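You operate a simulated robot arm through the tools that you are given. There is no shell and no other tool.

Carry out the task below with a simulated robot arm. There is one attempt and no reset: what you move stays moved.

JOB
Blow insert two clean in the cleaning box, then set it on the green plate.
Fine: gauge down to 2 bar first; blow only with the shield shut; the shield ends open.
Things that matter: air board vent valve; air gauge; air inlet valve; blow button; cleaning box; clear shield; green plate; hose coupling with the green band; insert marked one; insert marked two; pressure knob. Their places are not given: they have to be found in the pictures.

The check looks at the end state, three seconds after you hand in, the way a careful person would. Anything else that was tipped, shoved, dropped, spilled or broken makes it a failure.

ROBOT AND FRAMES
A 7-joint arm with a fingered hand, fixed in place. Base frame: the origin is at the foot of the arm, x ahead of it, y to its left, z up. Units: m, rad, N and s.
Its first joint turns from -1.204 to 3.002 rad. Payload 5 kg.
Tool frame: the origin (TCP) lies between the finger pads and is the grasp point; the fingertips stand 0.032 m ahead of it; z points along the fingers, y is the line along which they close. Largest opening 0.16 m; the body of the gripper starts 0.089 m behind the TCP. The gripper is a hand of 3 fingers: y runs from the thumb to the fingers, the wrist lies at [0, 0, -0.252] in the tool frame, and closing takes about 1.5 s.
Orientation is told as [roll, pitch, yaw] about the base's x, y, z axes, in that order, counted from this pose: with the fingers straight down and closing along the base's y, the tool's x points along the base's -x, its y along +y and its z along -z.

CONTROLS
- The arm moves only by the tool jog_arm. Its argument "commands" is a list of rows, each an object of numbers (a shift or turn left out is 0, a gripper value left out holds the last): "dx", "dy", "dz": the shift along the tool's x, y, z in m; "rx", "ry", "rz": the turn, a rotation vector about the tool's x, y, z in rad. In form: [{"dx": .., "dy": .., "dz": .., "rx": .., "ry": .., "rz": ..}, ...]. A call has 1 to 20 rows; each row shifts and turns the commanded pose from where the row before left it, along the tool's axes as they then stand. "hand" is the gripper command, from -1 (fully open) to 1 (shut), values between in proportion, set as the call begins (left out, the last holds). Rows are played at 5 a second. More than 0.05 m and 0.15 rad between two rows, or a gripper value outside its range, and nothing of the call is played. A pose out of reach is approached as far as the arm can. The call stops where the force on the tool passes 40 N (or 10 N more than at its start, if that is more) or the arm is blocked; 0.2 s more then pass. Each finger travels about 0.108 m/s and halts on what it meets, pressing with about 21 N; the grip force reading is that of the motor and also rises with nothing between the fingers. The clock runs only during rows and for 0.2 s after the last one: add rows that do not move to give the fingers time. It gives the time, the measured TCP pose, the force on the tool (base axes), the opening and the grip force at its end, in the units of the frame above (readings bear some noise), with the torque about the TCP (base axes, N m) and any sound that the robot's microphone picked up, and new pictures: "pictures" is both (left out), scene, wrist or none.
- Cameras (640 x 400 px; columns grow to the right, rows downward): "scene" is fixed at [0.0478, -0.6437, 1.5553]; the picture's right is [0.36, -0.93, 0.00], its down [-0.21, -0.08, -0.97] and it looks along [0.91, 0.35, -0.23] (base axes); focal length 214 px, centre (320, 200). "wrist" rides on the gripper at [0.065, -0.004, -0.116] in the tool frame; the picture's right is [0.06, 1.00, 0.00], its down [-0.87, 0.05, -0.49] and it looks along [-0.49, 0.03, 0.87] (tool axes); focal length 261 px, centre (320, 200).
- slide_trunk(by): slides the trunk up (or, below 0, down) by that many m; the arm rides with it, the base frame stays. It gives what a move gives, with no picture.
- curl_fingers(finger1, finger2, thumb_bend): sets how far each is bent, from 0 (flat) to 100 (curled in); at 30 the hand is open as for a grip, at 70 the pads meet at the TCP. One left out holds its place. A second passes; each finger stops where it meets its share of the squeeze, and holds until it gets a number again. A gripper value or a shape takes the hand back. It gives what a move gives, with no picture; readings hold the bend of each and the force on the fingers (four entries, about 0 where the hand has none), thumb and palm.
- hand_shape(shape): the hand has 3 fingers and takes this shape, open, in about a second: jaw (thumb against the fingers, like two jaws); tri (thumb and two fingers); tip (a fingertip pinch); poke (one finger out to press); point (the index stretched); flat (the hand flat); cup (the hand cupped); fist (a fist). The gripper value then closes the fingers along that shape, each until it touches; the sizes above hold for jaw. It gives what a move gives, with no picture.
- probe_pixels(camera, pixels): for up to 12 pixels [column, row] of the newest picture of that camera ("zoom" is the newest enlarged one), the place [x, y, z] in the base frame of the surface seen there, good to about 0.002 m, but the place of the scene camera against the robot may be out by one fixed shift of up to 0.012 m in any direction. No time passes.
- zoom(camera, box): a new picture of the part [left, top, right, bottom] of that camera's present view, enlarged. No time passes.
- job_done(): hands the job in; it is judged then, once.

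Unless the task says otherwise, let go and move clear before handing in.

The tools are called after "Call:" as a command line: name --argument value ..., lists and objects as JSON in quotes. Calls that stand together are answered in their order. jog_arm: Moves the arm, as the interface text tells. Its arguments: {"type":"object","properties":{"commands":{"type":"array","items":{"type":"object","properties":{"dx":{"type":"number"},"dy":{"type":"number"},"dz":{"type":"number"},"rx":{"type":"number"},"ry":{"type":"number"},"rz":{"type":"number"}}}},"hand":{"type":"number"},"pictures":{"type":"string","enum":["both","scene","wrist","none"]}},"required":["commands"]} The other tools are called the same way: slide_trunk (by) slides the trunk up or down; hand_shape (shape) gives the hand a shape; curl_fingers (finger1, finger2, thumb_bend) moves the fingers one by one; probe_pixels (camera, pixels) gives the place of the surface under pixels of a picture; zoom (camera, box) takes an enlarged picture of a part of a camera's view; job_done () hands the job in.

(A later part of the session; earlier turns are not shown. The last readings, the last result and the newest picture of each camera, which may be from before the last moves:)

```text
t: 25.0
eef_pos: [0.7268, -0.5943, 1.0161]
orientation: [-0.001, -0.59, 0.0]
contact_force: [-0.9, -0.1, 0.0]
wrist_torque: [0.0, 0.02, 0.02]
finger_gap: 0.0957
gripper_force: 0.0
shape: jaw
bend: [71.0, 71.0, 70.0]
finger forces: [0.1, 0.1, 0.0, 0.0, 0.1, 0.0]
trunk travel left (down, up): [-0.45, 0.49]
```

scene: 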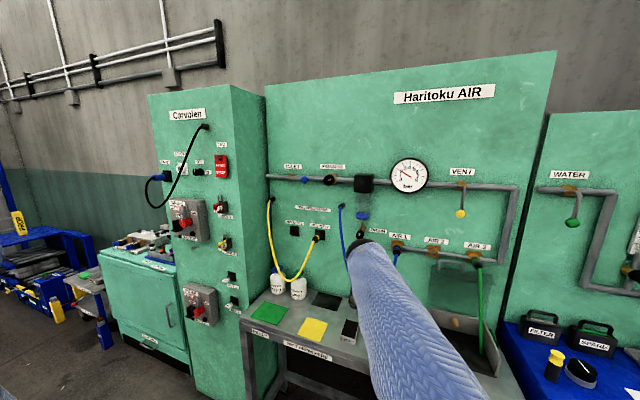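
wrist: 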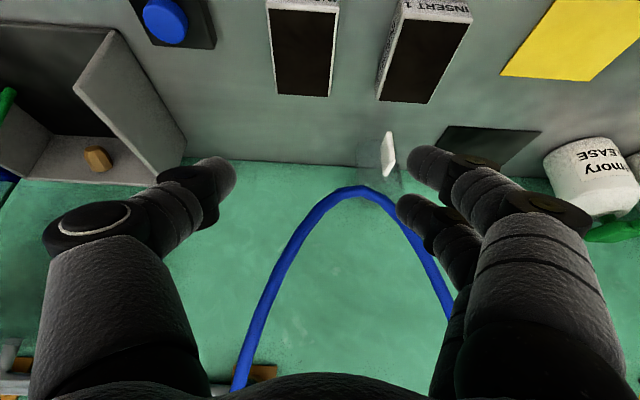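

The wrist view now shows insert 2 at (303,50), insert 1 at (425,55), and the blow button at (165,20). I'll probe them exactly.

Call:
probe_pixels --camera "wrist" --pixels '[[278, 93], [329, 95], [338, 14], [270, 13], [303, 50], [379, 97], [430, 101], [400, 20], [165, 20], [145, 60], [200, 110], [150, 160]]'

Call:
probe_pixels --camera "wrist" --pixels '[[80, 83], [110, 35], [185, 155], [110, 135], [50, 130], [95, 158], [40, 60], [130, 180], [355, 200], [385, 155], [302, 110], [270, 70]]'

Call:
zoom --camera "wrist" --box '[240, 0, 480, 150]'

```text
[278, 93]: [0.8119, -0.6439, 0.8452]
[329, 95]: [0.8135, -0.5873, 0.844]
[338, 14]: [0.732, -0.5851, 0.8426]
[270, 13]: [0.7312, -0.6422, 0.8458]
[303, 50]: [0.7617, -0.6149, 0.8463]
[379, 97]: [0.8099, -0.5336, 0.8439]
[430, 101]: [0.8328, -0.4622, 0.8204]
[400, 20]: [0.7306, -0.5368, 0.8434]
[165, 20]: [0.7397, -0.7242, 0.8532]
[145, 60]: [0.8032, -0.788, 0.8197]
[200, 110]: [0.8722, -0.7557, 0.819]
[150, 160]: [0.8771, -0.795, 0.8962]
```

```text
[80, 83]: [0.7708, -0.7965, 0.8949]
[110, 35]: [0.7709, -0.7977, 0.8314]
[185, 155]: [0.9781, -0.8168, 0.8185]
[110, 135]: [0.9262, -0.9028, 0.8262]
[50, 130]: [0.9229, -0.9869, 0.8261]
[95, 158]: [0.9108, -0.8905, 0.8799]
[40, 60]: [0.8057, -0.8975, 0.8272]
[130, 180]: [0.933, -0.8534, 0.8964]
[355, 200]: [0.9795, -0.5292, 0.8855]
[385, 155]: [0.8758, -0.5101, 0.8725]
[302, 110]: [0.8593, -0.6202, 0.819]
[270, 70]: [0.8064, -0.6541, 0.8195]
```

```text
2.67 times, centred on (360, 75) of wrist
```

zoom: 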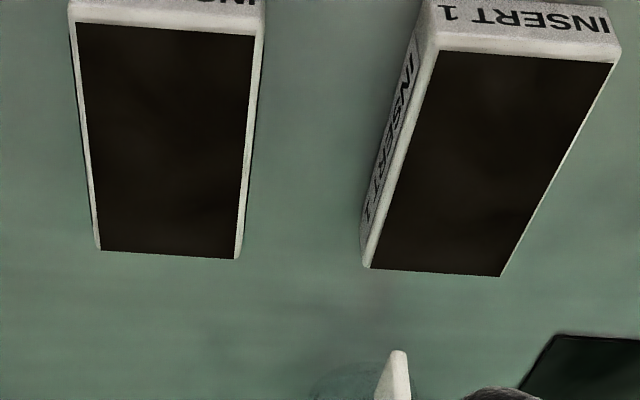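

Insert 2 spans x 0.731–0.813, y -0.6435..-0.586, top z 0.845 (26 mm tall, 57 mm wide). Box interior is y -0.80..-0.987, x 0.77–0.926, floor z 0.827. Before grasping I'll test how far the arm reaches toward the box in free air at z≈1.02.

Call:
jog_arm --commands '[{"dy": -0.05}, {"dy": -0.05}, {"dy": -0.05}, {"dy": -0.05}, {"dy": -0.04}, {}]' --pictures "both"

```text
t: 26.4
eef_pos: [0.7273, -0.8343, 1.0181]
orientation: [0.0, -0.59, -0.001]
contact_force: [0.2, -0.2, -0.5]
wrist_torque: [-0.01, -0.02, -0.05]
finger_gap: 0.0958
gripper_force: 0.1
shape: jaw
bend: [71.0, 71.0, 70.0]
finger forces: [0.0, 0.0, 0.0, 0.0, 0.0, 0.1]
trunk travel left (down, up): [-0.45, 0.49]
```

scene: 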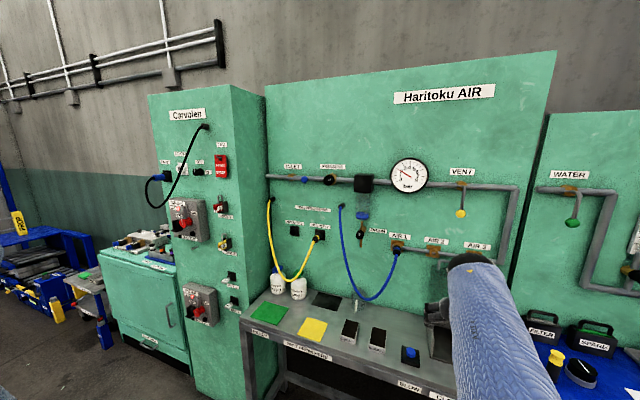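
wrist: 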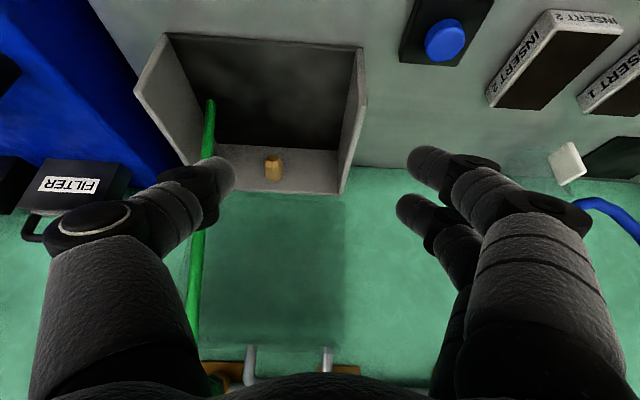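

The arm reached (0.727,-0.834) fine, and the wrist view shows the box interior with the nozzle at (272,165) and the green hose along the right wall. I'll test 0.08 m further in +x at this height.

Call:
jog_arm --commands '[{"dx": -0.0332, "dz": 0.0222}, {"dx": -0.0332, "dz": 0.0222}, {}, {}]' --pictures "wrist"

```text
t: 27.4
eef_pos: [0.8071, -0.8338, 1.018]
orientation: [-0.002, -0.59, -0.001]
contact_force: [0.3, -0.2, 0.8]
wrist_torque: [0.03, 0.0, 0.02]
finger_gap: 0.0957
gripper_force: 0.0
shape: jaw
bend: [71.0, 71.0, 70.0]
finger forces: [0.0, 0.0, 0.0, 0.0, 0.0, 0.0]
trunk travel left (down, up): [-0.45, 0.49]
```

wrist: 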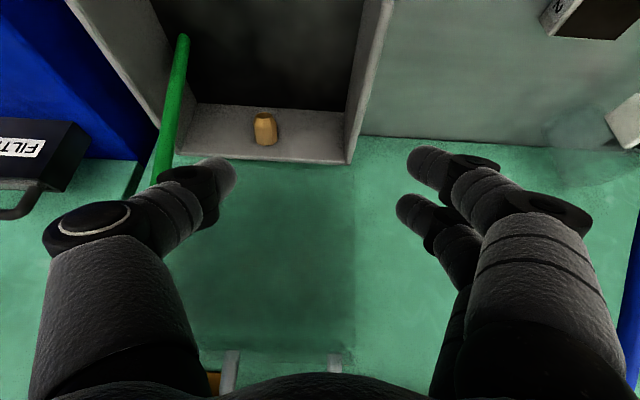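

The arm reaches (0.807,-0.834) at this tilt. The green hose passes near the thumb at (165,160), so I'll probe hose and thumb distances.

Call:
probe_pixels --camera "wrist" --pixels '[[182, 45], [178, 80], [170, 120], [163, 160], [160, 180], [228, 175], [200, 195], [150, 200], [265, 130], [230, 365], [335, 360], [100, 215]]'

Call:
zoom --camera "wrist" --box '[100, 0, 400, 200]'

```text
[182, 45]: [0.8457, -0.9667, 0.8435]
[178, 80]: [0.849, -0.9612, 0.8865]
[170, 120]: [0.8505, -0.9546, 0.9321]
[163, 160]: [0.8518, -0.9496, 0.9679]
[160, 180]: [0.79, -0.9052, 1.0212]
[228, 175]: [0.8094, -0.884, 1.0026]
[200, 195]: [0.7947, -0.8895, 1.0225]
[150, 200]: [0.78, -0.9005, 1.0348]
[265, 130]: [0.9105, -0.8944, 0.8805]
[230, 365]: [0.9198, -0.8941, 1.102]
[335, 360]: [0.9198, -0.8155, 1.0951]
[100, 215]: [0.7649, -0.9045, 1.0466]
```

```text
2.00 times, centred on (250, 100) of wrist
```

zoom: 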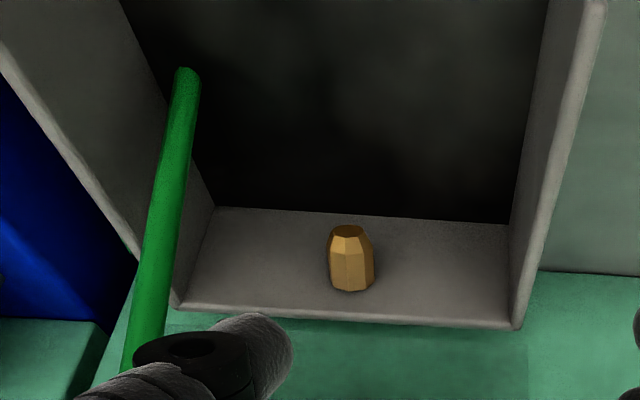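

The hose enters the floor near (0.845,-0.967), so I'll place the insert near y≈-0.875. I'll test reach to (0.825,-0.875) with the hand partly closed to stay clear of the hose.

Call:
jog_arm --commands '[{}, {}, {}, {"dx": -0.015, "dz": 0.01, "dy": -0.02}, {"dy": -0.021}, {}, {}]' --hand 0.3 --pictures "wrist"

```text
t: 29.0
eef_pos: [0.8239, -0.8751, 1.017]
orientation: [-0.001, -0.59, 0.0]
contact_force: [-0.5, -0.5, 0.2]
wrist_torque: [0.03, 0.06, 0.02]
finger_gap: 0.0566
gripper_force: 0.0
shape: jaw
bend: [73.0, 73.0, 70.0]
finger forces: [0.0, 0.1, 0.0, 0.0, 0.1, 0.1]
trunk travel left (down, up): [-0.45, 0.49]
```

wrist: 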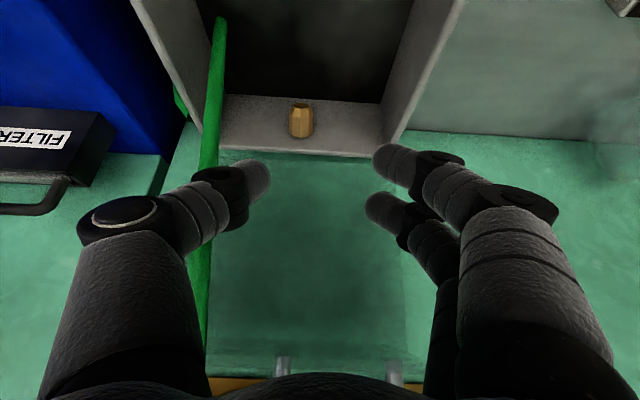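

The arm reaches (0.824,-0.875) fine, so the same tilt can place the insert. I'll go back above insert two with the hand opened to 80 mm.

Call:
jog_arm --commands '[{"dx": 0.03, "dz": -0.02}, {"dx": 0.03, "dz": -0.02}, {"dy": 0.045}, {"dy": 0.045}, {"dy": 0.045}, {"dy": 0.045}, {"dy": 0.045}, {"dy": 0.035}, {}, {}]' --hand 0.0 --pictures "wrist"

```text
t: 31.2
eef_pos: [0.7531, -0.618, 1.0179]
orientation: [-0.003, -0.589, -0.001]
contact_force: [-0.1, 0.1, -0.4]
wrist_torque: [0.03, 0.01, 0.01]
finger_gap: 0.0796
gripper_force: 0.1
shape: jaw
bend: [72.0, 72.0, 70.0]
finger forces: [0.0, 0.1, 0.0, 0.1, 0.0, 0.0]
trunk travel left (down, up): [-0.45, 0.49]
```

wrist: 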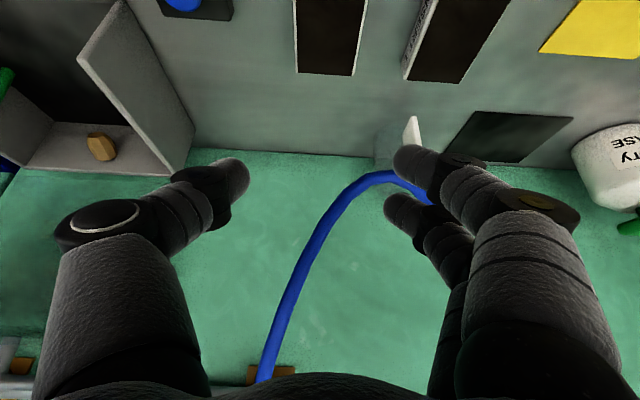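

Hand is centred at y=-0.618 over insert two's y range (-0.6435..-0.586). I'll lower the trunk 0.12 m to bring the fingertips just above the insert and look again.

Call:
slide_trunk --by -0.11

Call:
jog_arm --commands '[{}]' --pictures "both"

```text
t: 32.6
eef_pos: [0.7537, -0.6185, 0.9093]
orientation: [-0.002, -0.59, 0.001]
contact_force: [0.5, 0.8, 0.5]
wrist_torque: [-0.01, 0.01, -0.01]
finger_gap: 0.0796
gripper_force: 0.0
shape: jaw
bend: [72.0, 72.0, 70.0]
finger forces: [0.0, 0.0, 0.0, 0.0, 0.0, 0.0]
trunk travel left (down, up): [-0.34, 0.6]
```

```text
t: 33.0
eef_pos: [0.7531, -0.6173, 0.9076]
orientation: [-0.002, -0.589, 0.0]
contact_force: [-0.2, -0.5, 0.5]
wrist_torque: [0.0, 0.03, -0.02]
finger_gap: 0.0796
gripper_force: 0.0
shape: jaw
bend: [72.0, 72.0, 70.0]
finger forces: [0.0, 0.1, 0.0, 0.0, 0.0, 0.0]
trunk travel left (down, up): [-0.34, 0.6]
```

scene: 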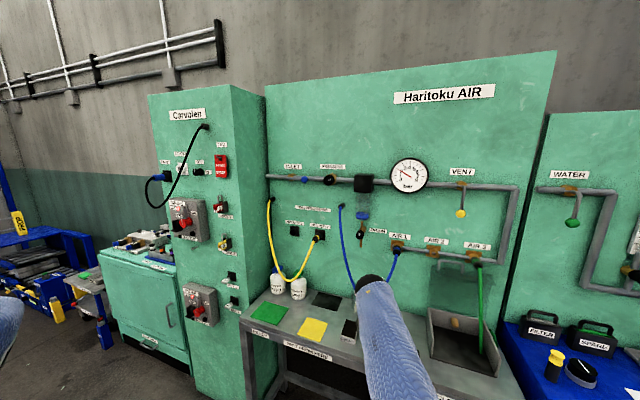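
wrist: 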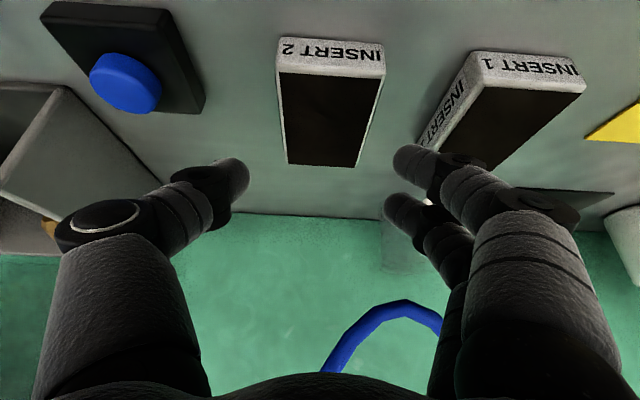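

The insert 2 sits at (330,110) between the thumb and fingers columns. I'll re-probe the corners to fine-align before descending.

Call:
probe_pixels --camera "wrist" --pixels '[[289, 160], [358, 163], [382, 78], [279, 72], [320, 120], [240, 165], [222, 185], [412, 155], [398, 200], [400, 305], [440, 140], [500, 155]]'

```text
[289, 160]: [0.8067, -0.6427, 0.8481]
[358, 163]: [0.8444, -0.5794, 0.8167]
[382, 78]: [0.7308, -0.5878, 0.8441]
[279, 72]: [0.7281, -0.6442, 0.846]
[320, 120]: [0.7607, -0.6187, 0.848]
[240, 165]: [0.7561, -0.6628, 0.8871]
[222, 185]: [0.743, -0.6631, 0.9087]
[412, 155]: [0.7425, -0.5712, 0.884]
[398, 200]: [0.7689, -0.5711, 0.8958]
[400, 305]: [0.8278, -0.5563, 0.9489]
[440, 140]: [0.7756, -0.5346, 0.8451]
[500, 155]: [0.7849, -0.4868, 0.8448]
```

The fingers' inner faces (y -0.663 and -0.571) straddle the insert (-0.643..-0.587) evenly. I'll move 6 mm forward and descend slowly to TCP z≈0.865.

Call:
jog_arm --commands '[{"dx": -0.005, "dz": 0.0033, "dy": 0.001}, {"dx": 0.0083, "dz": 0.0125}, {"dx": 0.0083, "dz": 0.0125}, {"dx": 0.0055, "dz": 0.0083}, {}, {}]' --pictures "wrist"

```text
t: 34.5
eef_pos: [0.7606, -0.6176, 0.8681]
orientation: [-0.002, -0.589, 0.001]
contact_force: [0.2, -0.3, 0.4]
wrist_torque: [-0.03, -0.01, -0.02]
finger_gap: 0.0797
gripper_force: 0.1
shape: jaw
bend: [72.0, 72.0, 70.0]
finger forces: [0.0, 0.1, 0.1, 0.1, 0.0, 0.1]
trunk travel left (down, up): [-0.34, 0.6]
```

wrist: 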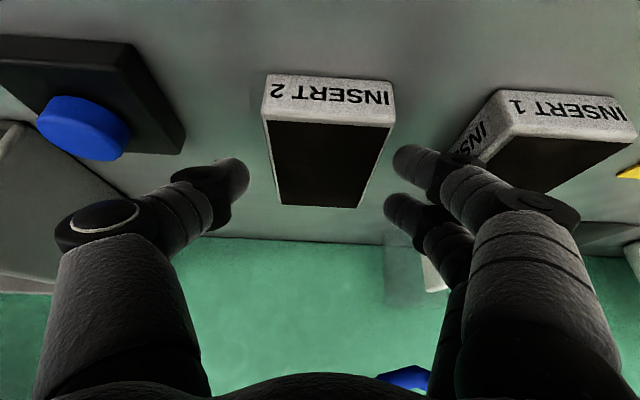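

No contact so far at z=0.868. I'll go down another 5 mm and check for contact.

Call:
jog_arm --commands '[{"dx": 0.0014, "dz": 0.0021}, {"dx": 0.0014, "dz": 0.0021}, {}, {}]' --pictures "none"

Call:
probe_pixels --camera "wrist" --pixels '[[240, 170], [412, 160], [398, 205], [450, 165], [470, 145], [405, 150], [245, 185], [230, 200]]'

```text
t: 35.5
eef_pos: [0.7601, -0.6157, 0.863]
orientation: [-0.003, -0.589, 0.0]
contact_force: [0.4, 0.6, 0.2]
wrist_torque: [0.07, 0.01, 0.01]
finger_gap: 0.0798
gripper_force: 0.0
shape: jaw
bend: [72.0, 72.0, 70.0]
finger forces: [0.0, 0.0, 0.0, 0.1, 0.0, 0.0]
trunk travel left (down, up): [-0.34, 0.6]
```

```text
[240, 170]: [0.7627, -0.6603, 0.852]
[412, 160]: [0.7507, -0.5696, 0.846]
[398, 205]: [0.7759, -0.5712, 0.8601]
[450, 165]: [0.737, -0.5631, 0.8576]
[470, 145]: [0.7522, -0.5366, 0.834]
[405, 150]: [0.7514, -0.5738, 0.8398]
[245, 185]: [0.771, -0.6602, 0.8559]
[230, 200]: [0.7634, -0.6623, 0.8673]
```

Still free at z=0.863. I'll drop 2 more mm and then close slowly on the insert.

Call:
jog_arm --commands '[{"dx": 0.0013, "dz": 0.0019}, {}, {}]' --pictures "none"

Call:
jog_arm --commands '[{}, {}, {}, {}, {}, {}]' --hand 1.0 --pictures "both"

```text
t: 36.2
eef_pos: [0.7609, -0.6162, 0.8611]
orientation: [-0.002, -0.591, 0.001]
contact_force: [0.3, -0.3, -0.3]
wrist_torque: [0.03, -0.02, 0.0]
finger_gap: 0.0795
gripper_force: 0.0
shape: jaw
bend: [72.0, 72.0, 70.0]
finger forces: [0.0, 0.0, 0.1, 0.0, 0.0, 0.0]
trunk travel left (down, up): [-0.34, 0.6]
```

```text
t: 37.6
eef_pos: [0.76, -0.6146, 0.8598]
orientation: [-0.002, -0.589, -0.001]
contact_force: [0.8, 0.2, 0.5]
wrist_torque: [0.1, -0.06, -0.01]
finger_gap: 0.0528
gripper_force: 21.4
shape: jaw
bend: [73.0, 73.0, 70.0]
finger forces: [9.6, 7.5, 0.0, 0.0, 18.9, 0.1]
trunk travel left (down, up): [-0.34, 0.6]
```

scene: 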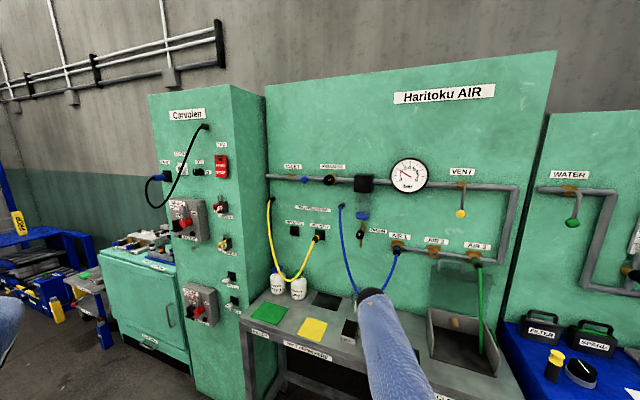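
wrist: 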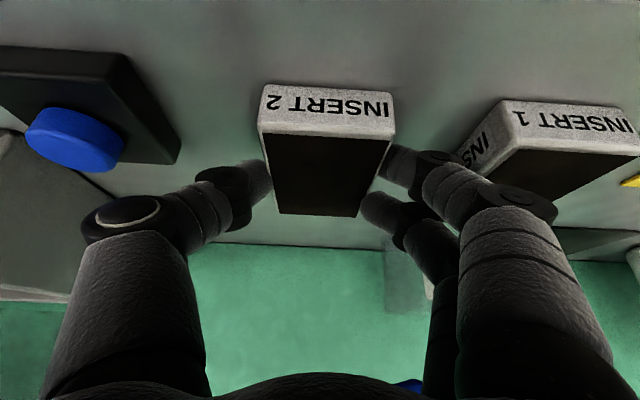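

All three fingers have contact (9.6, 7.5, 18.9 N, gap 53 mm). I'll lift 4 cm gently and check the grip.

Call:
jog_arm --commands '[{"dx": -0.0056, "dz": -0.0083}, {"dx": -0.0056, "dz": -0.0083}, {"dx": -0.0056, "dz": -0.0083}, {"dx": -0.0056, "dz": -0.0083}, {}]' --pictures "wrist"

```text
t: 38.9
eef_pos: [0.7587, -0.6168, 0.9007]
orientation: [-0.002, -0.59, -0.001]
contact_force: [-0.6, 0.6, -4.0]
wrist_torque: [-0.03, 0.02, -0.02]
finger_gap: 0.0513
gripper_force: 21.1
shape: jaw
bend: [73.0, 74.0, 70.0]
finger forces: [10.9, 11.8, 0.0, 0.0, 17.7, 0.0]
trunk travel left (down, up): [-0.34, 0.6]
```

wrist: 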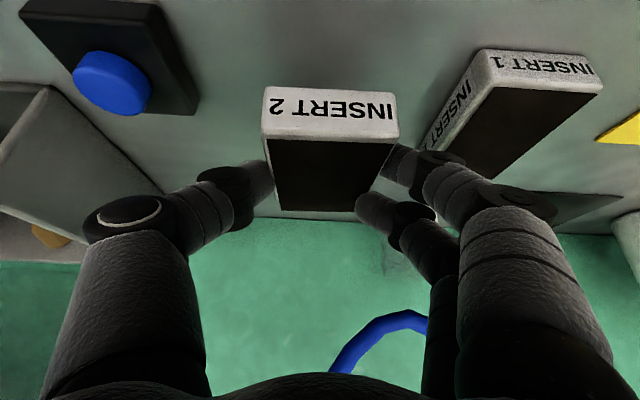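

The insert is lifted (about 4 N). To avoid the blue hose bulge I'll first pull back 5 cm in -x, then raise via the trunk.

Call:
jog_arm --commands '[{"dx": 0.0208, "dz": -0.0139}, {"dx": 0.0208, "dz": -0.0139}, {}]' --pictures "none"

Call:
slide_trunk --by 0.1

Call:
jog_arm --commands '[{}]' --pictures "both"

```text
t: 39.6
eef_pos: [0.7098, -0.6155, 0.9011]
orientation: [-0.003, -0.589, 0.0]
contact_force: [0.1, 0.1, -4.2]
wrist_torque: [0.0, 0.04, 0.01]
finger_gap: 0.0511
gripper_force: 21.3
shape: jaw
bend: [73.0, 74.0, 70.0]
finger forces: [10.8, 11.4, 0.0, 0.1, 17.8, 0.0]
trunk travel left (down, up): [-0.34, 0.6]
```

```text
t: 41.0
eef_pos: [0.7104, -0.6167, 1.0016]
orientation: [0.001, -0.589, 0.0]
contact_force: [0.8, 0.0, -3.7]
wrist_torque: [0.03, 0.03, 0.03]
finger_gap: 0.0511
gripper_force: 21.2
shape: jaw
bend: [73.0, 74.0, 70.0]
finger forces: [10.9, 11.2, 0.1, 0.0, 17.8, 0.0]
trunk travel left (down, up): [-0.44, 0.5]
```

```text
t: 41.4
eef_pos: [0.7102, -0.6165, 1.0005]
orientation: [-0.001, -0.589, -0.001]
contact_force: [-0.8, 0.0, -3.3]
wrist_torque: [0.01, 0.0, -0.02]
finger_gap: 0.0512
gripper_force: 21.5
shape: jaw
bend: [73.0, 74.0, 70.0]
finger forces: [10.9, 11.3, 0.0, 0.0, 17.6, 0.0]
trunk travel left (down, up): [-0.44, 0.5]
```

scene: 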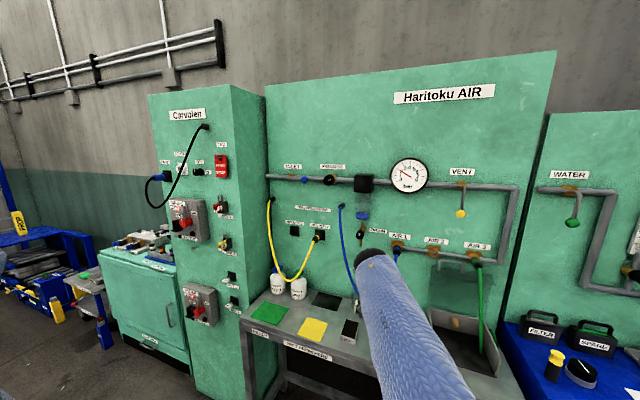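
wrist: 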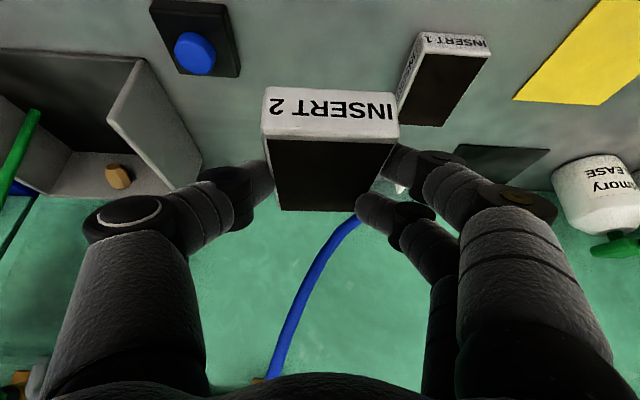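

Grip is steady. I'll move sideways to y≈-0.882 and then forward over the box.

Call:
jog_arm --commands '[{"dy": -0.0443}, {"dy": -0.0443}, {"dy": -0.0443}, {"dy": -0.0443}, {"dy": -0.0443}, {"dy": -0.0443}, {"dx": -0.0319, "dz": 0.0213}, {"dx": -0.0319, "dz": 0.0213}, {"dx": -0.0319, "dz": 0.0213}, {}, {}]' --pictures "both"

```text
t: 43.8
eef_pos: [0.8287, -0.8854, 1.002]
orientation: [0.001, -0.589, 0.0]
contact_force: [-0.7, -0.5, -4.0]
wrist_torque: [-0.03, 0.03, 0.03]
finger_gap: 0.0509
gripper_force: 21.3
shape: jaw
bend: [73.0, 74.0, 70.0]
finger forces: [10.9, 8.7, 0.0, 0.0, 17.9, 0.1]
trunk travel left (down, up): [-0.44, 0.5]
```

scene: 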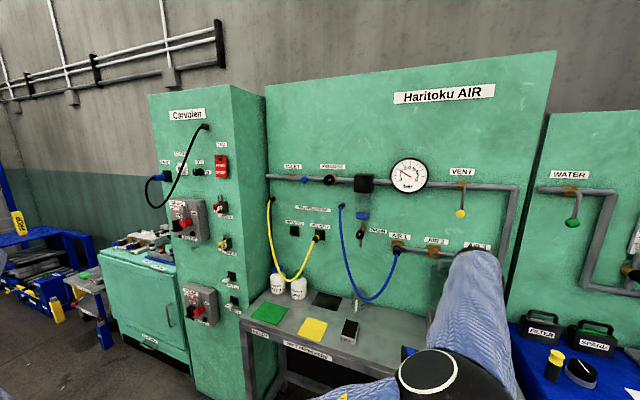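
wrist: 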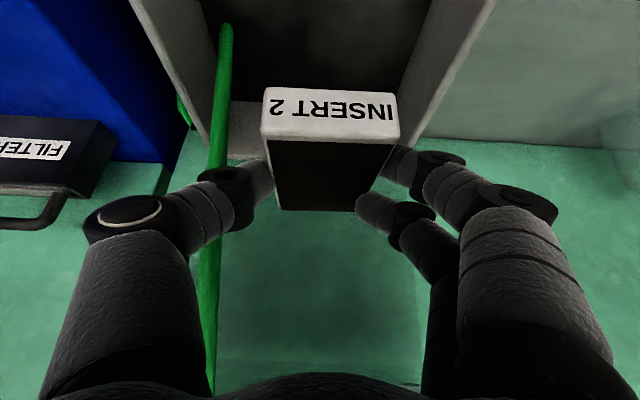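

The insert is over the box interior. I'll probe its corners, the thumb and hose, and the box walls before lowering.

Call:
probe_pixels --camera "wrist" --pixels '[[275, 140], [390, 148], [290, 205], [355, 207], [272, 95], [395, 100], [216, 150], [224, 60], [125, 215], [520, 205], [440, 60], [190, 60]]'

```text
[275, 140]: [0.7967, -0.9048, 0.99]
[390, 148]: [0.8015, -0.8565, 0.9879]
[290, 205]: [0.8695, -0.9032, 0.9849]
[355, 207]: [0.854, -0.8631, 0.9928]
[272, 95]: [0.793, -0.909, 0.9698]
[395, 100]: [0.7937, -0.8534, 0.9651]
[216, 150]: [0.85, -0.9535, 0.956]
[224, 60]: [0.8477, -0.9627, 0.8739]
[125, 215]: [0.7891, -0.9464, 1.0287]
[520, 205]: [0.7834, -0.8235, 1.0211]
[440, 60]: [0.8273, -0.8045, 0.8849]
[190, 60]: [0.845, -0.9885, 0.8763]
```

The insert is level enough, y -0.910..-0.853, x 0.793..0.876. I'll check the outermost knuckle surfaces against the walls.

Call:
probe_pixels --camera "wrist" --pixels '[[555, 205], [550, 220], [535, 190], [500, 195], [90, 225], [95, 240], [110, 200], [240, 175], [200, 190], [225, 180], [460, 160], [440, 165]]'

```text
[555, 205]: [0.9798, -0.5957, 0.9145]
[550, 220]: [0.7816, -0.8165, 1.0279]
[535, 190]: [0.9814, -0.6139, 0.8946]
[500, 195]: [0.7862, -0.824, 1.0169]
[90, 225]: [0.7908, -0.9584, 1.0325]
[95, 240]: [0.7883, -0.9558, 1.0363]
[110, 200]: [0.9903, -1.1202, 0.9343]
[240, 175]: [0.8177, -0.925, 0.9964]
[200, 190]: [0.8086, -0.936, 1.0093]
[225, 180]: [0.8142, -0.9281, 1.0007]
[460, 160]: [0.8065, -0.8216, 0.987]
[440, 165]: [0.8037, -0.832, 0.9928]
```

Clearance is 8 mm on the left and 30 mm on the right, so I'll shift 7 mm right, then lower the trunk 0.12 m.

Call:
jog_arm --commands '[{"dy": -0.007}, {}]' --pictures "none"

Call:
slide_trunk --by -0.115

Call:
jog_arm --commands '[{}]' --pictures "both"

```text
t: 44.4
eef_pos: [0.8264, -0.8903, 1.002]
orientation: [-0.002, -0.591, 0.0]
contact_force: [-0.6, -1.7, -3.8]
wrist_torque: [0.0, 0.04, 0.03]
finger_gap: 0.0509
gripper_force: 21.0
shape: jaw
bend: [73.0, 74.0, 70.0]
finger forces: [10.9, 8.7, 0.1, 0.0, 17.9, 0.1]
trunk travel left (down, up): [-0.44, 0.5]
```

```text
t: 45.8
eef_pos: [0.8269, -0.8911, 0.8864]
orientation: [-0.003, -0.591, -0.001]
contact_force: [0.2, -0.8, -3.1]
wrist_torque: [-0.01, 0.0, -0.02]
finger_gap: 0.0508
gripper_force: 21.0
shape: jaw
bend: [73.0, 74.0, 70.0]
finger forces: [10.9, 8.7, 0.1, 0.0, 17.9, 0.0]
trunk travel left (down, up): [-0.325, 0.615]
```

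```text
t: 46.2
eef_pos: [0.8285, -0.8906, 0.8853]
orientation: [-0.001, -0.59, -0.001]
contact_force: [-1.0, -0.1, -4.1]
wrist_torque: [0.0, 0.01, 0.0]
finger_gap: 0.0508
gripper_force: 20.8
shape: jaw
bend: [73.0, 74.0, 70.0]
finger forces: [11.0, 8.6, 0.1, 0.0, 17.9, 0.0]
trunk travel left (down, up): [-0.325, 0.615]
```

scene: 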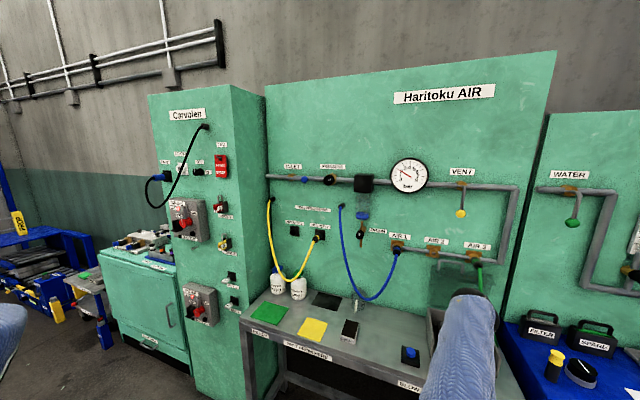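
wrist: 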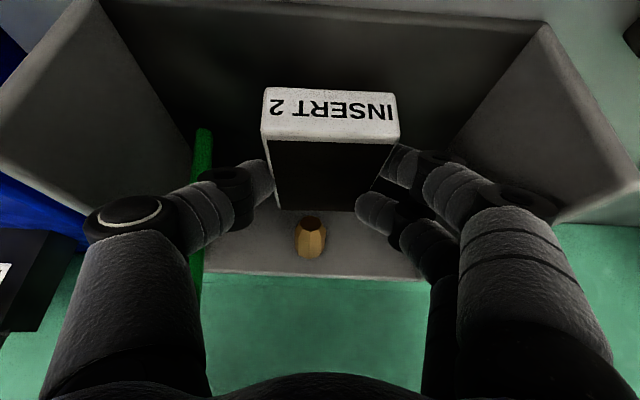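

The insert is about 1.5 cm above the box floor with clear walls. I'll lower 12 mm and then watch the force for touch-down.

Call:
jog_arm --commands '[{"dx": 0.0033, "dz": 0.005}, {"dx": 0.0033, "dz": 0.005}, {}]' --pictures "none"

Call:
jog_arm --commands '[{"dx": 0.0011, "dz": 0.0017}, {}]' --pictures "none"

Call:
jog_arm --commands '[{"dx": 0.0011, "dz": 0.0017}, {}]' --pictures "wrist"

```text
t: 47.0
eef_pos: [0.8272, -0.8913, 0.8743]
orientation: [-0.002, -0.59, -0.001]
contact_force: [0.0, 0.5, -0.8]
wrist_torque: [0.07, -0.09, -0.02]
finger_gap: 0.0507
gripper_force: 21.0
shape: jaw
bend: [73.0, 74.0, 70.0]
finger forces: [10.7, 9.7, 0.0, 0.0, 18.1, 0.0]
trunk travel left (down, up): [-0.325, 0.615]
```

```text
t: 47.6
eef_pos: [0.8271, -0.8904, 0.8723]
orientation: [-0.002, -0.591, 0.0]
contact_force: [-1.3, -0.5, 2.3]
wrist_torque: [0.17, -0.23, -0.01]
finger_gap: 0.051
gripper_force: 20.8
shape: jaw
bend: [73.0, 74.0, 70.0]
finger forces: [9.9, 15.7, 0.0, 0.0, 19.4, 0.1]
trunk travel left (down, up): [-0.325, 0.615]
```

```text
t: 48.2
eef_pos: [0.827, -0.8906, 0.8717]
orientation: [-0.003, -0.59, 0.002]
contact_force: [-4.0, 0.4, 6.2]
wrist_torque: [0.31, -0.32, 0.09]
finger_gap: 0.0512
gripper_force: 20.9
shape: jaw
bend: [73.0, 75.0, 70.0]
finger forces: [9.8, 20.9, 0.0, 0.1, 19.4, 0.0]
trunk travel left (down, up): [-0.325, 0.615]
```

wrist: 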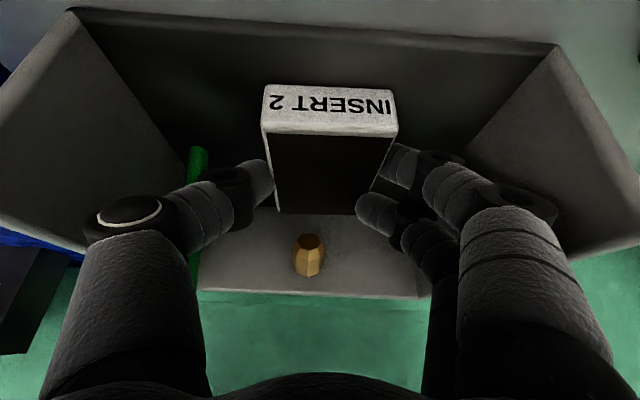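

The insert's far end has touched the floor (6 N up). I'll release by opening to about 72 mm.

Call:
jog_arm --commands '[{}, {}, {}, {}]' --hand 0.1 --pictures "wrist"

```text
t: 49.2
eef_pos: [0.8261, -0.89, 0.8696]
orientation: [-0.003, -0.589, 0.001]
contact_force: [0.6, 0.0, -0.4]
wrist_torque: [-0.01, -0.03, 0.0]
finger_gap: 0.0713
gripper_force: 0.1
shape: jaw
bend: [73.0, 73.0, 70.0]
finger forces: [0.0, 0.0, 0.0, 0.0, 0.1, 0.0]
trunk travel left (down, up): [-0.325, 0.615]
```

wrist: 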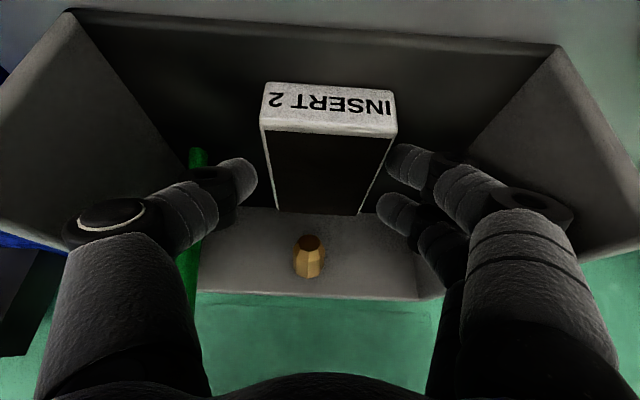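

Insert two rests on the box floor between the fingers. I'll raise straight up with the trunk and look at it.

Call:
slide_trunk --by 0.13

Call:
jog_arm --commands '[{}]' --pictures "wrist"

Call:
probe_pixels --camera "wrist" --pixels '[[320, 100], [280, 130], [370, 130], [300, 60], [350, 60]]'

```text
t: 50.8
eef_pos: [0.8268, -0.8906, 0.9994]
orientation: [-0.002, -0.589, -0.001]
contact_force: [0.4, -0.5, -0.3]
wrist_torque: [0.01, 0.01, -0.02]
finger_gap: 0.0715
gripper_force: 0.0
shape: jaw
bend: [73.0, 73.0, 70.0]
finger forces: [0.1, 0.0, 0.0, 0.1, 0.0, 0.1]
trunk travel left (down, up): [-0.455, 0.485]
```

```text
t: 51.2
eef_pos: [0.8279, -0.8909, 0.9995]
orientation: [-0.002, -0.589, 0.0]
contact_force: [-0.5, 0.7, 0.1]
wrist_torque: [-0.01, 0.0, -0.02]
finger_gap: 0.0713
gripper_force: 0.0
shape: jaw
bend: [73.0, 73.0, 70.0]
finger forces: [0.0, 0.0, 0.1, 0.0, 0.1, 0.1]
trunk travel left (down, up): [-0.455, 0.485]
```

wrist: 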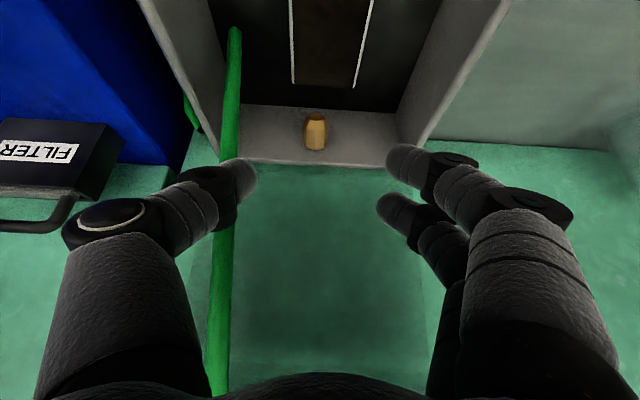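

```text
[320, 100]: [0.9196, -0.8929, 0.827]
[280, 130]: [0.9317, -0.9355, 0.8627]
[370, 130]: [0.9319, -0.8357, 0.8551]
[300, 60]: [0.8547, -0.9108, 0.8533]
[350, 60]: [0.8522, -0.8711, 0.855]
```

Insert two is on the box floor below the nozzle. Next is the shield: I'll back out of the box, level the tool toward the board, and roll the hand so the fingers are below and the thumb above for gripping the handle bar at (0.925,-0.852,1.13).

Call:
jog_arm --commands '[{"dx": 0.0332, "dz": -0.0222}, {"dx": 0.0332, "dz": -0.0222}, {"dx": 0.0332, "dz": -0.0222}, {"ry": -0.14, "dy": 0.01}, {"ry": -0.14, "dy": 0.01}, {"ry": -0.14, "dy": 0.01}, {"ry": -0.14, "dy": 0.008}, {"ry": -0.14}, {"ry": -0.14}, {"ry": -0.142}, {}]' --pictures "none"

Call:
jog_arm --commands '[{"rz": -0.143, "dx": -0.02}, {"rz": -0.143}, {"rz": -0.143}, {"rz": -0.143}, {"rz": -0.143}, {"rz": -0.143}, {"rz": -0.143}, {"rz": -0.143}, {"rz": -0.143}, {"rz": -0.143}, {"rz": -0.141}, {}]' --pictures "both"

```text
t: 53.6
eef_pos: [0.7071, -0.8533, 1.0007]
orientation: [-2.678, -1.568, 2.673]
contact_force: [0.4, 0.2, 0.0]
wrist_torque: [-0.03, 0.0, 0.0]
finger_gap: 0.0715
gripper_force: 0.0
shape: jaw
bend: [73.0, 73.0, 70.0]
finger forces: [0.0, 0.1, 0.0, 0.1, 0.0, 0.1]
trunk travel left (down, up): [-0.455, 0.485]
```

```text
t: 56.2
eef_pos: [0.7075, -0.8512, 1.0196]
orientation: [-1.573, 0.002, 1.571]
contact_force: [-1.2, -0.8, 0.3]
wrist_torque: [0.0, 0.03, 0.0]
finger_gap: 0.0716
gripper_force: 0.0
shape: jaw
bend: [73.0, 73.0, 70.0]
finger forces: [0.0, 0.0, 0.0, 0.0, 0.0, 0.0]
trunk travel left (down, up): [-0.455, 0.485]
```

scene: 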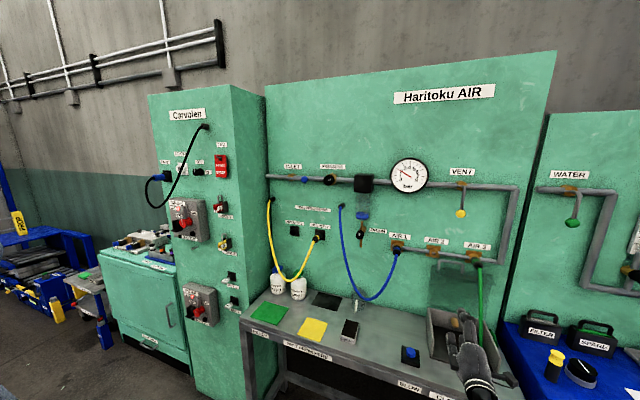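
wrist: 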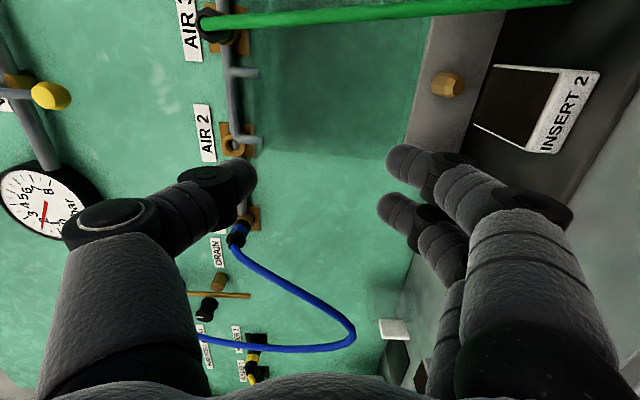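

The hand is level, thumb up and fingers down (image left = up). I'll zoom on the handle near (240,105) and probe it.

Call:
zoom --camera "wrist" --box '[160, 0, 320, 180]'

```text
2.22 times, centred on (240, 90) of wrist
```

zoom: 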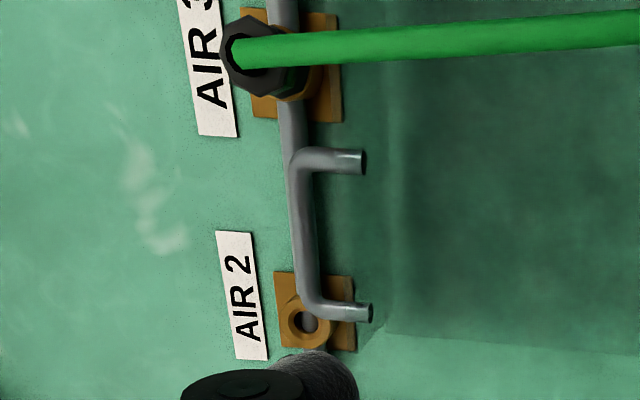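

Call:
probe_pixels --camera "zoom" --pixels '[[306, 235], [300, 200], [312, 280], [345, 160], [360, 162], [355, 312], [370, 313], [310, 325], [288, 110], [335, 335], [280, 60], [335, 45]]'

Call:
probe_pixels --camera "wrist" --pixels '[[280, 150], [330, 60], [340, 150], [258, 100], [265, 110], [275, 120], [240, 165], [225, 170], [400, 160], [385, 200], [245, 215], [330, 12]]'

```text
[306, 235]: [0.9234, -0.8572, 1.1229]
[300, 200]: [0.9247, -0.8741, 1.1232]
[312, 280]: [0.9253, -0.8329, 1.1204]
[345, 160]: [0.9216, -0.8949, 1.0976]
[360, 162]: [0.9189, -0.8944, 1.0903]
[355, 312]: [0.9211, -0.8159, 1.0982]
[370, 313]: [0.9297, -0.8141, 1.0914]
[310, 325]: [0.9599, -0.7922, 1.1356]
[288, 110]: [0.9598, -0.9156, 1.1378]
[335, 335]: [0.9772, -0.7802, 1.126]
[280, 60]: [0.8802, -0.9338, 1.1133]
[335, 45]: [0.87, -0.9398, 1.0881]
```

```text
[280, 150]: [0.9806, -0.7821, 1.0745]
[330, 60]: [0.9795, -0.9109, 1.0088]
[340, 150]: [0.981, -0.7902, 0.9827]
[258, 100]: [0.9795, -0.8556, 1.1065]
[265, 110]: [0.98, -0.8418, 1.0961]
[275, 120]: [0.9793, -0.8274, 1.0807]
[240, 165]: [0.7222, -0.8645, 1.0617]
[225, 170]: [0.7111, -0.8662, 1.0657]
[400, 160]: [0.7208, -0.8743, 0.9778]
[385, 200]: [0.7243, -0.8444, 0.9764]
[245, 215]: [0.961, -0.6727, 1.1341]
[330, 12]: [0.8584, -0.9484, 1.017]
```

The bar centre is about (0.928,-0.854,1.127), panel top at z≈1.09, pipe front at x≈0.958, so there's room for fingertips to x≈0.945. I'll pre-close to ~32 mm, rise to z≈1.13 and approach to x≈0.85.

Call:
jog_arm --commands '[{"dy": -0.037}, {"dy": -0.037}, {"dy": -0.036}, {"dz": 0.04}, {"dz": 0.04}, {"dz": 0.04}, {"dz": 0.02, "dx": 0.002}, {}, {}]' --hand 0.55 --pictures "both"

```text
t: 58.2
eef_pos: [0.8468, -0.8546, 1.1304]
orientation: [-1.572, 0.001, 1.572]
contact_force: [0.1, 0.6, 0.4]
wrist_torque: [-0.02, -0.02, -0.05]
finger_gap: 0.0361
gripper_force: 0.1
shape: jaw
bend: [73.0, 73.0, 70.0]
finger forces: [0.0, 0.0, 0.0, 0.1, 0.1, 0.1]
trunk travel left (down, up): [-0.455, 0.485]
```

scene: 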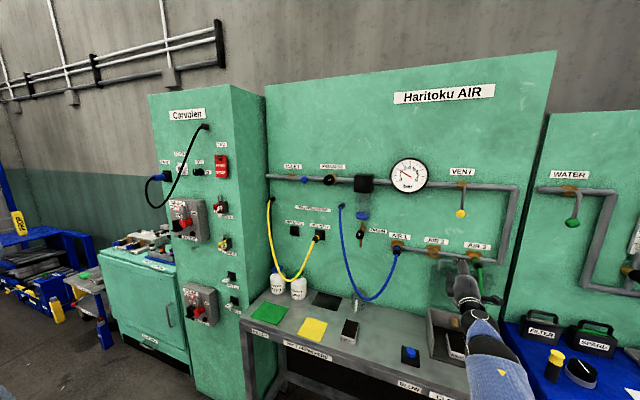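
wrist: 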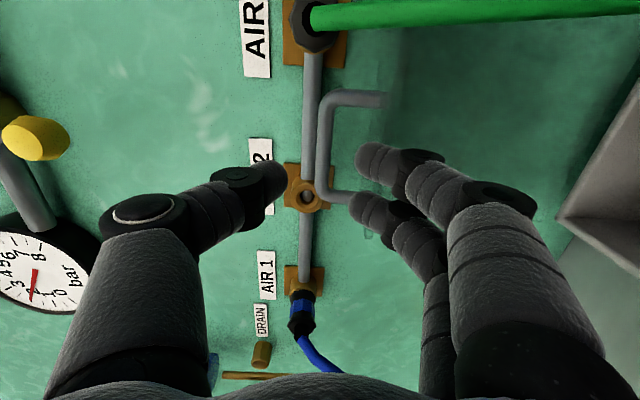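

The bar at columns 320–327 is between the thumb tip (285) and finger tips (355). I'll probe the exact heights before sliding in.

Call:
probe_pixels --camera "wrist" --pixels '[[322, 150], [327, 150], [318, 150], [360, 97], [380, 99], [345, 198], [362, 155], [358, 205], [370, 175], [282, 175], [275, 160], [305, 197]]'

Call:
zoom --camera "wrist" --box '[240, 70, 440, 230]'

```text
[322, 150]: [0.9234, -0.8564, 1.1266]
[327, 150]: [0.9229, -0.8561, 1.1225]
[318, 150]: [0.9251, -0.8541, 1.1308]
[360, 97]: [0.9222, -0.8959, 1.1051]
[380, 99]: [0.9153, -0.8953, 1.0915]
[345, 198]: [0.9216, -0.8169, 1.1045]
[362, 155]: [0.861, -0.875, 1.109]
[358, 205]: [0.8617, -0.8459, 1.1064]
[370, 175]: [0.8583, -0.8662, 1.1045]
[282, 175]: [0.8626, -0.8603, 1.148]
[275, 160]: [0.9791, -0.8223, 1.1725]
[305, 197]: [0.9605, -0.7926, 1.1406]
```

```text
2.50 times, centred on (340, 150) of wrist
```

zoom: 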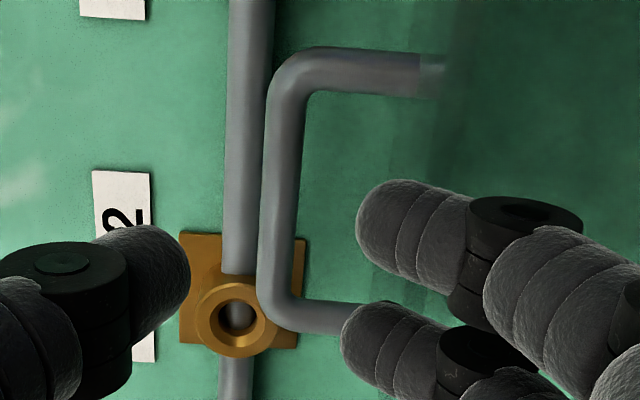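

Call:
probe_pixels --camera "zoom" --pixels '[[400, 75], [418, 75], [430, 75], [445, 75], [330, 318], [380, 330], [360, 220], [360, 320]]'

Call:
zoom --camera "wrist" --box '[330, 60, 450, 150]'

```text
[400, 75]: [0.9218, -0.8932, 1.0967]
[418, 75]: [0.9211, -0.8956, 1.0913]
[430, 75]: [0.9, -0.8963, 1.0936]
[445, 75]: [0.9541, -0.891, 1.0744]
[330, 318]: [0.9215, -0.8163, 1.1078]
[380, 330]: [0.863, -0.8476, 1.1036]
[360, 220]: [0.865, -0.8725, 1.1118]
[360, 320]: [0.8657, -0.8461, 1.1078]
```

```text
4.44 times, centred on (390, 105) of wrist
```

zoom: 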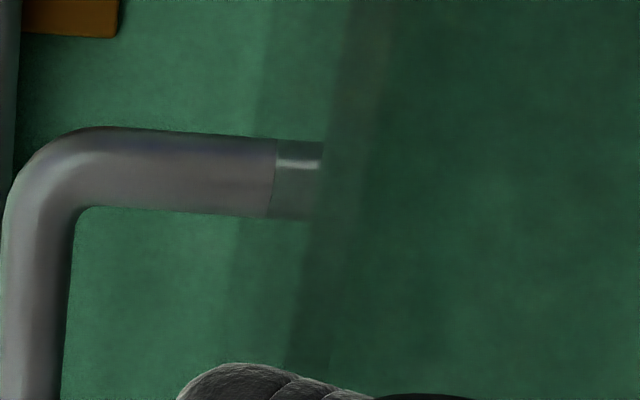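

Panel top edge is at z≈1.091 and the bar spans z 1.122–1.131. To fit the lower fingers in the U without touching the panel, I'll narrow to ~24 mm, pitch the tool 0.3 rad down, and line up along that axis.

Call:
jog_arm --commands '[{"rx": -0.15}, {"rx": -0.15}, {"dx": 0.0014, "dy": -0.0207, "dz": 0.0105}, {}, {}]' --hand 0.7 --pictures "wrist"

```text
t: 59.4
eef_pos: [0.8654, -0.8557, 1.1454]
orientation: [-1.271, 0.001, 1.571]
contact_force: [0.5, -0.5, -0.3]
wrist_torque: [0.04, -0.03, 0.02]
finger_gap: 0.0241
gripper_force: 0.1
shape: jaw
bend: [72.0, 72.0, 70.0]
finger forces: [0.0, 0.1, 0.0, 0.1, 0.1, 0.0]
trunk travel left (down, up): [-0.455, 0.485]
```

wrist: 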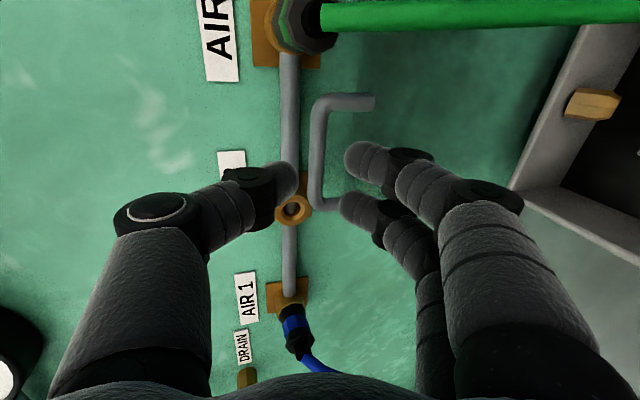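

The bar at column ~318 lies centred between the thumb (297) and fingers (345). I'll advance along the tool axis in small steps.

Call:
jog_arm --commands '[{"dz": 0.012}, {"dz": 0.012}, {"dz": 0.012}, {}]' --pictures "wrist"

```text
t: 60.6
eef_pos: [0.8962, -0.8561, 1.1443]
orientation: [-1.281, 0.001, 1.569]
contact_force: [-53.1, -10.5, 20.2]
wrist_torque: [-0.47, 2.3, 0.02]
finger_gap: 0.0251
gripper_force: 0.0
shape: jaw
bend: [74.0, 74.0, 70.0]
finger forces: [27.4, 29.5, 0.1, 0.0, 0.1, 0.0]
trunk travel left (down, up): [-0.455, 0.485]
stopped in row 4: the force on the tool passed its limit at 42 N (the readings are from after the stop); the commanded pose is now the measured one
```

wrist: 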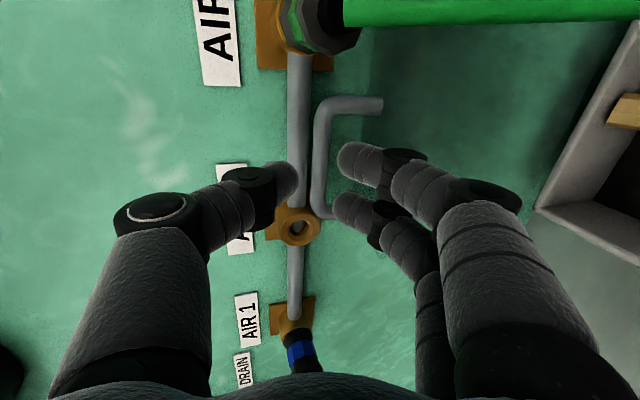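

The fingers met something (53 N back and up) — I'll back off straight away and look closely.

Call:
jog_arm --commands '[{"dz": -0.015}, {"dz": -0.02}, {}]' --pictures "both"

Call:
zoom --camera "wrist" --box '[240, 60, 440, 240]'

```text
t: 61.4
eef_pos: [0.8663, -0.854, 1.1468]
orientation: [-1.271, -0.001, 1.571]
contact_force: [-0.3, -0.7, -0.4]
wrist_torque: [0.02, 0.0, -0.01]
finger_gap: 0.024
gripper_force: 0.1
shape: jaw
bend: [72.0, 72.0, 70.0]
finger forces: [0.0, 0.0, 0.0, 0.1, 0.0, 0.1]
trunk travel left (down, up): [-0.455, 0.485]
```

scene: 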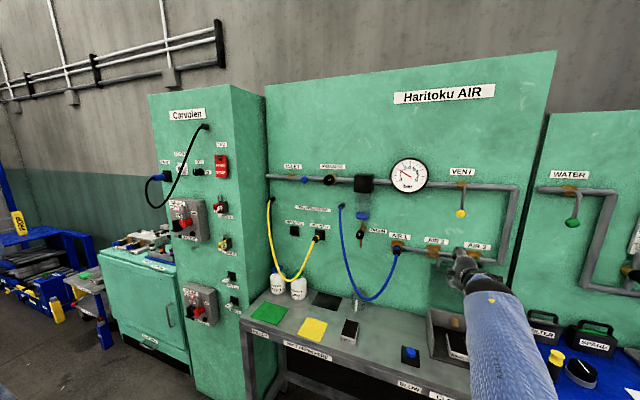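
wrist: 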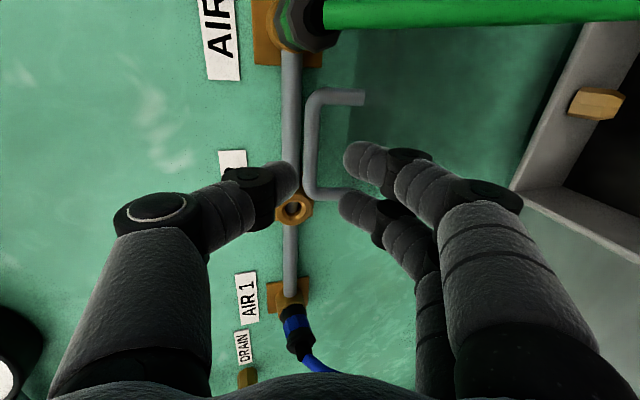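

```text
2.22 times, centred on (340, 150) of wrist
```

zoom: 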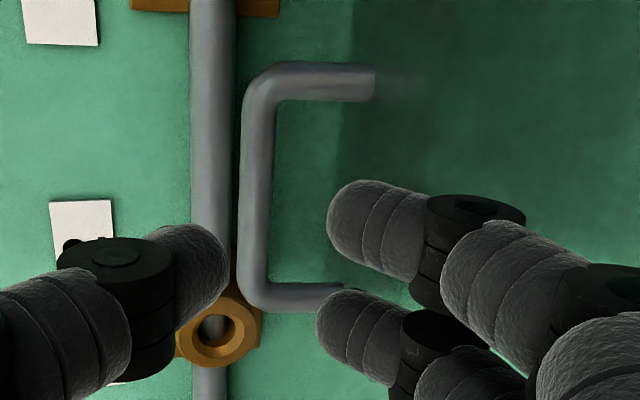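

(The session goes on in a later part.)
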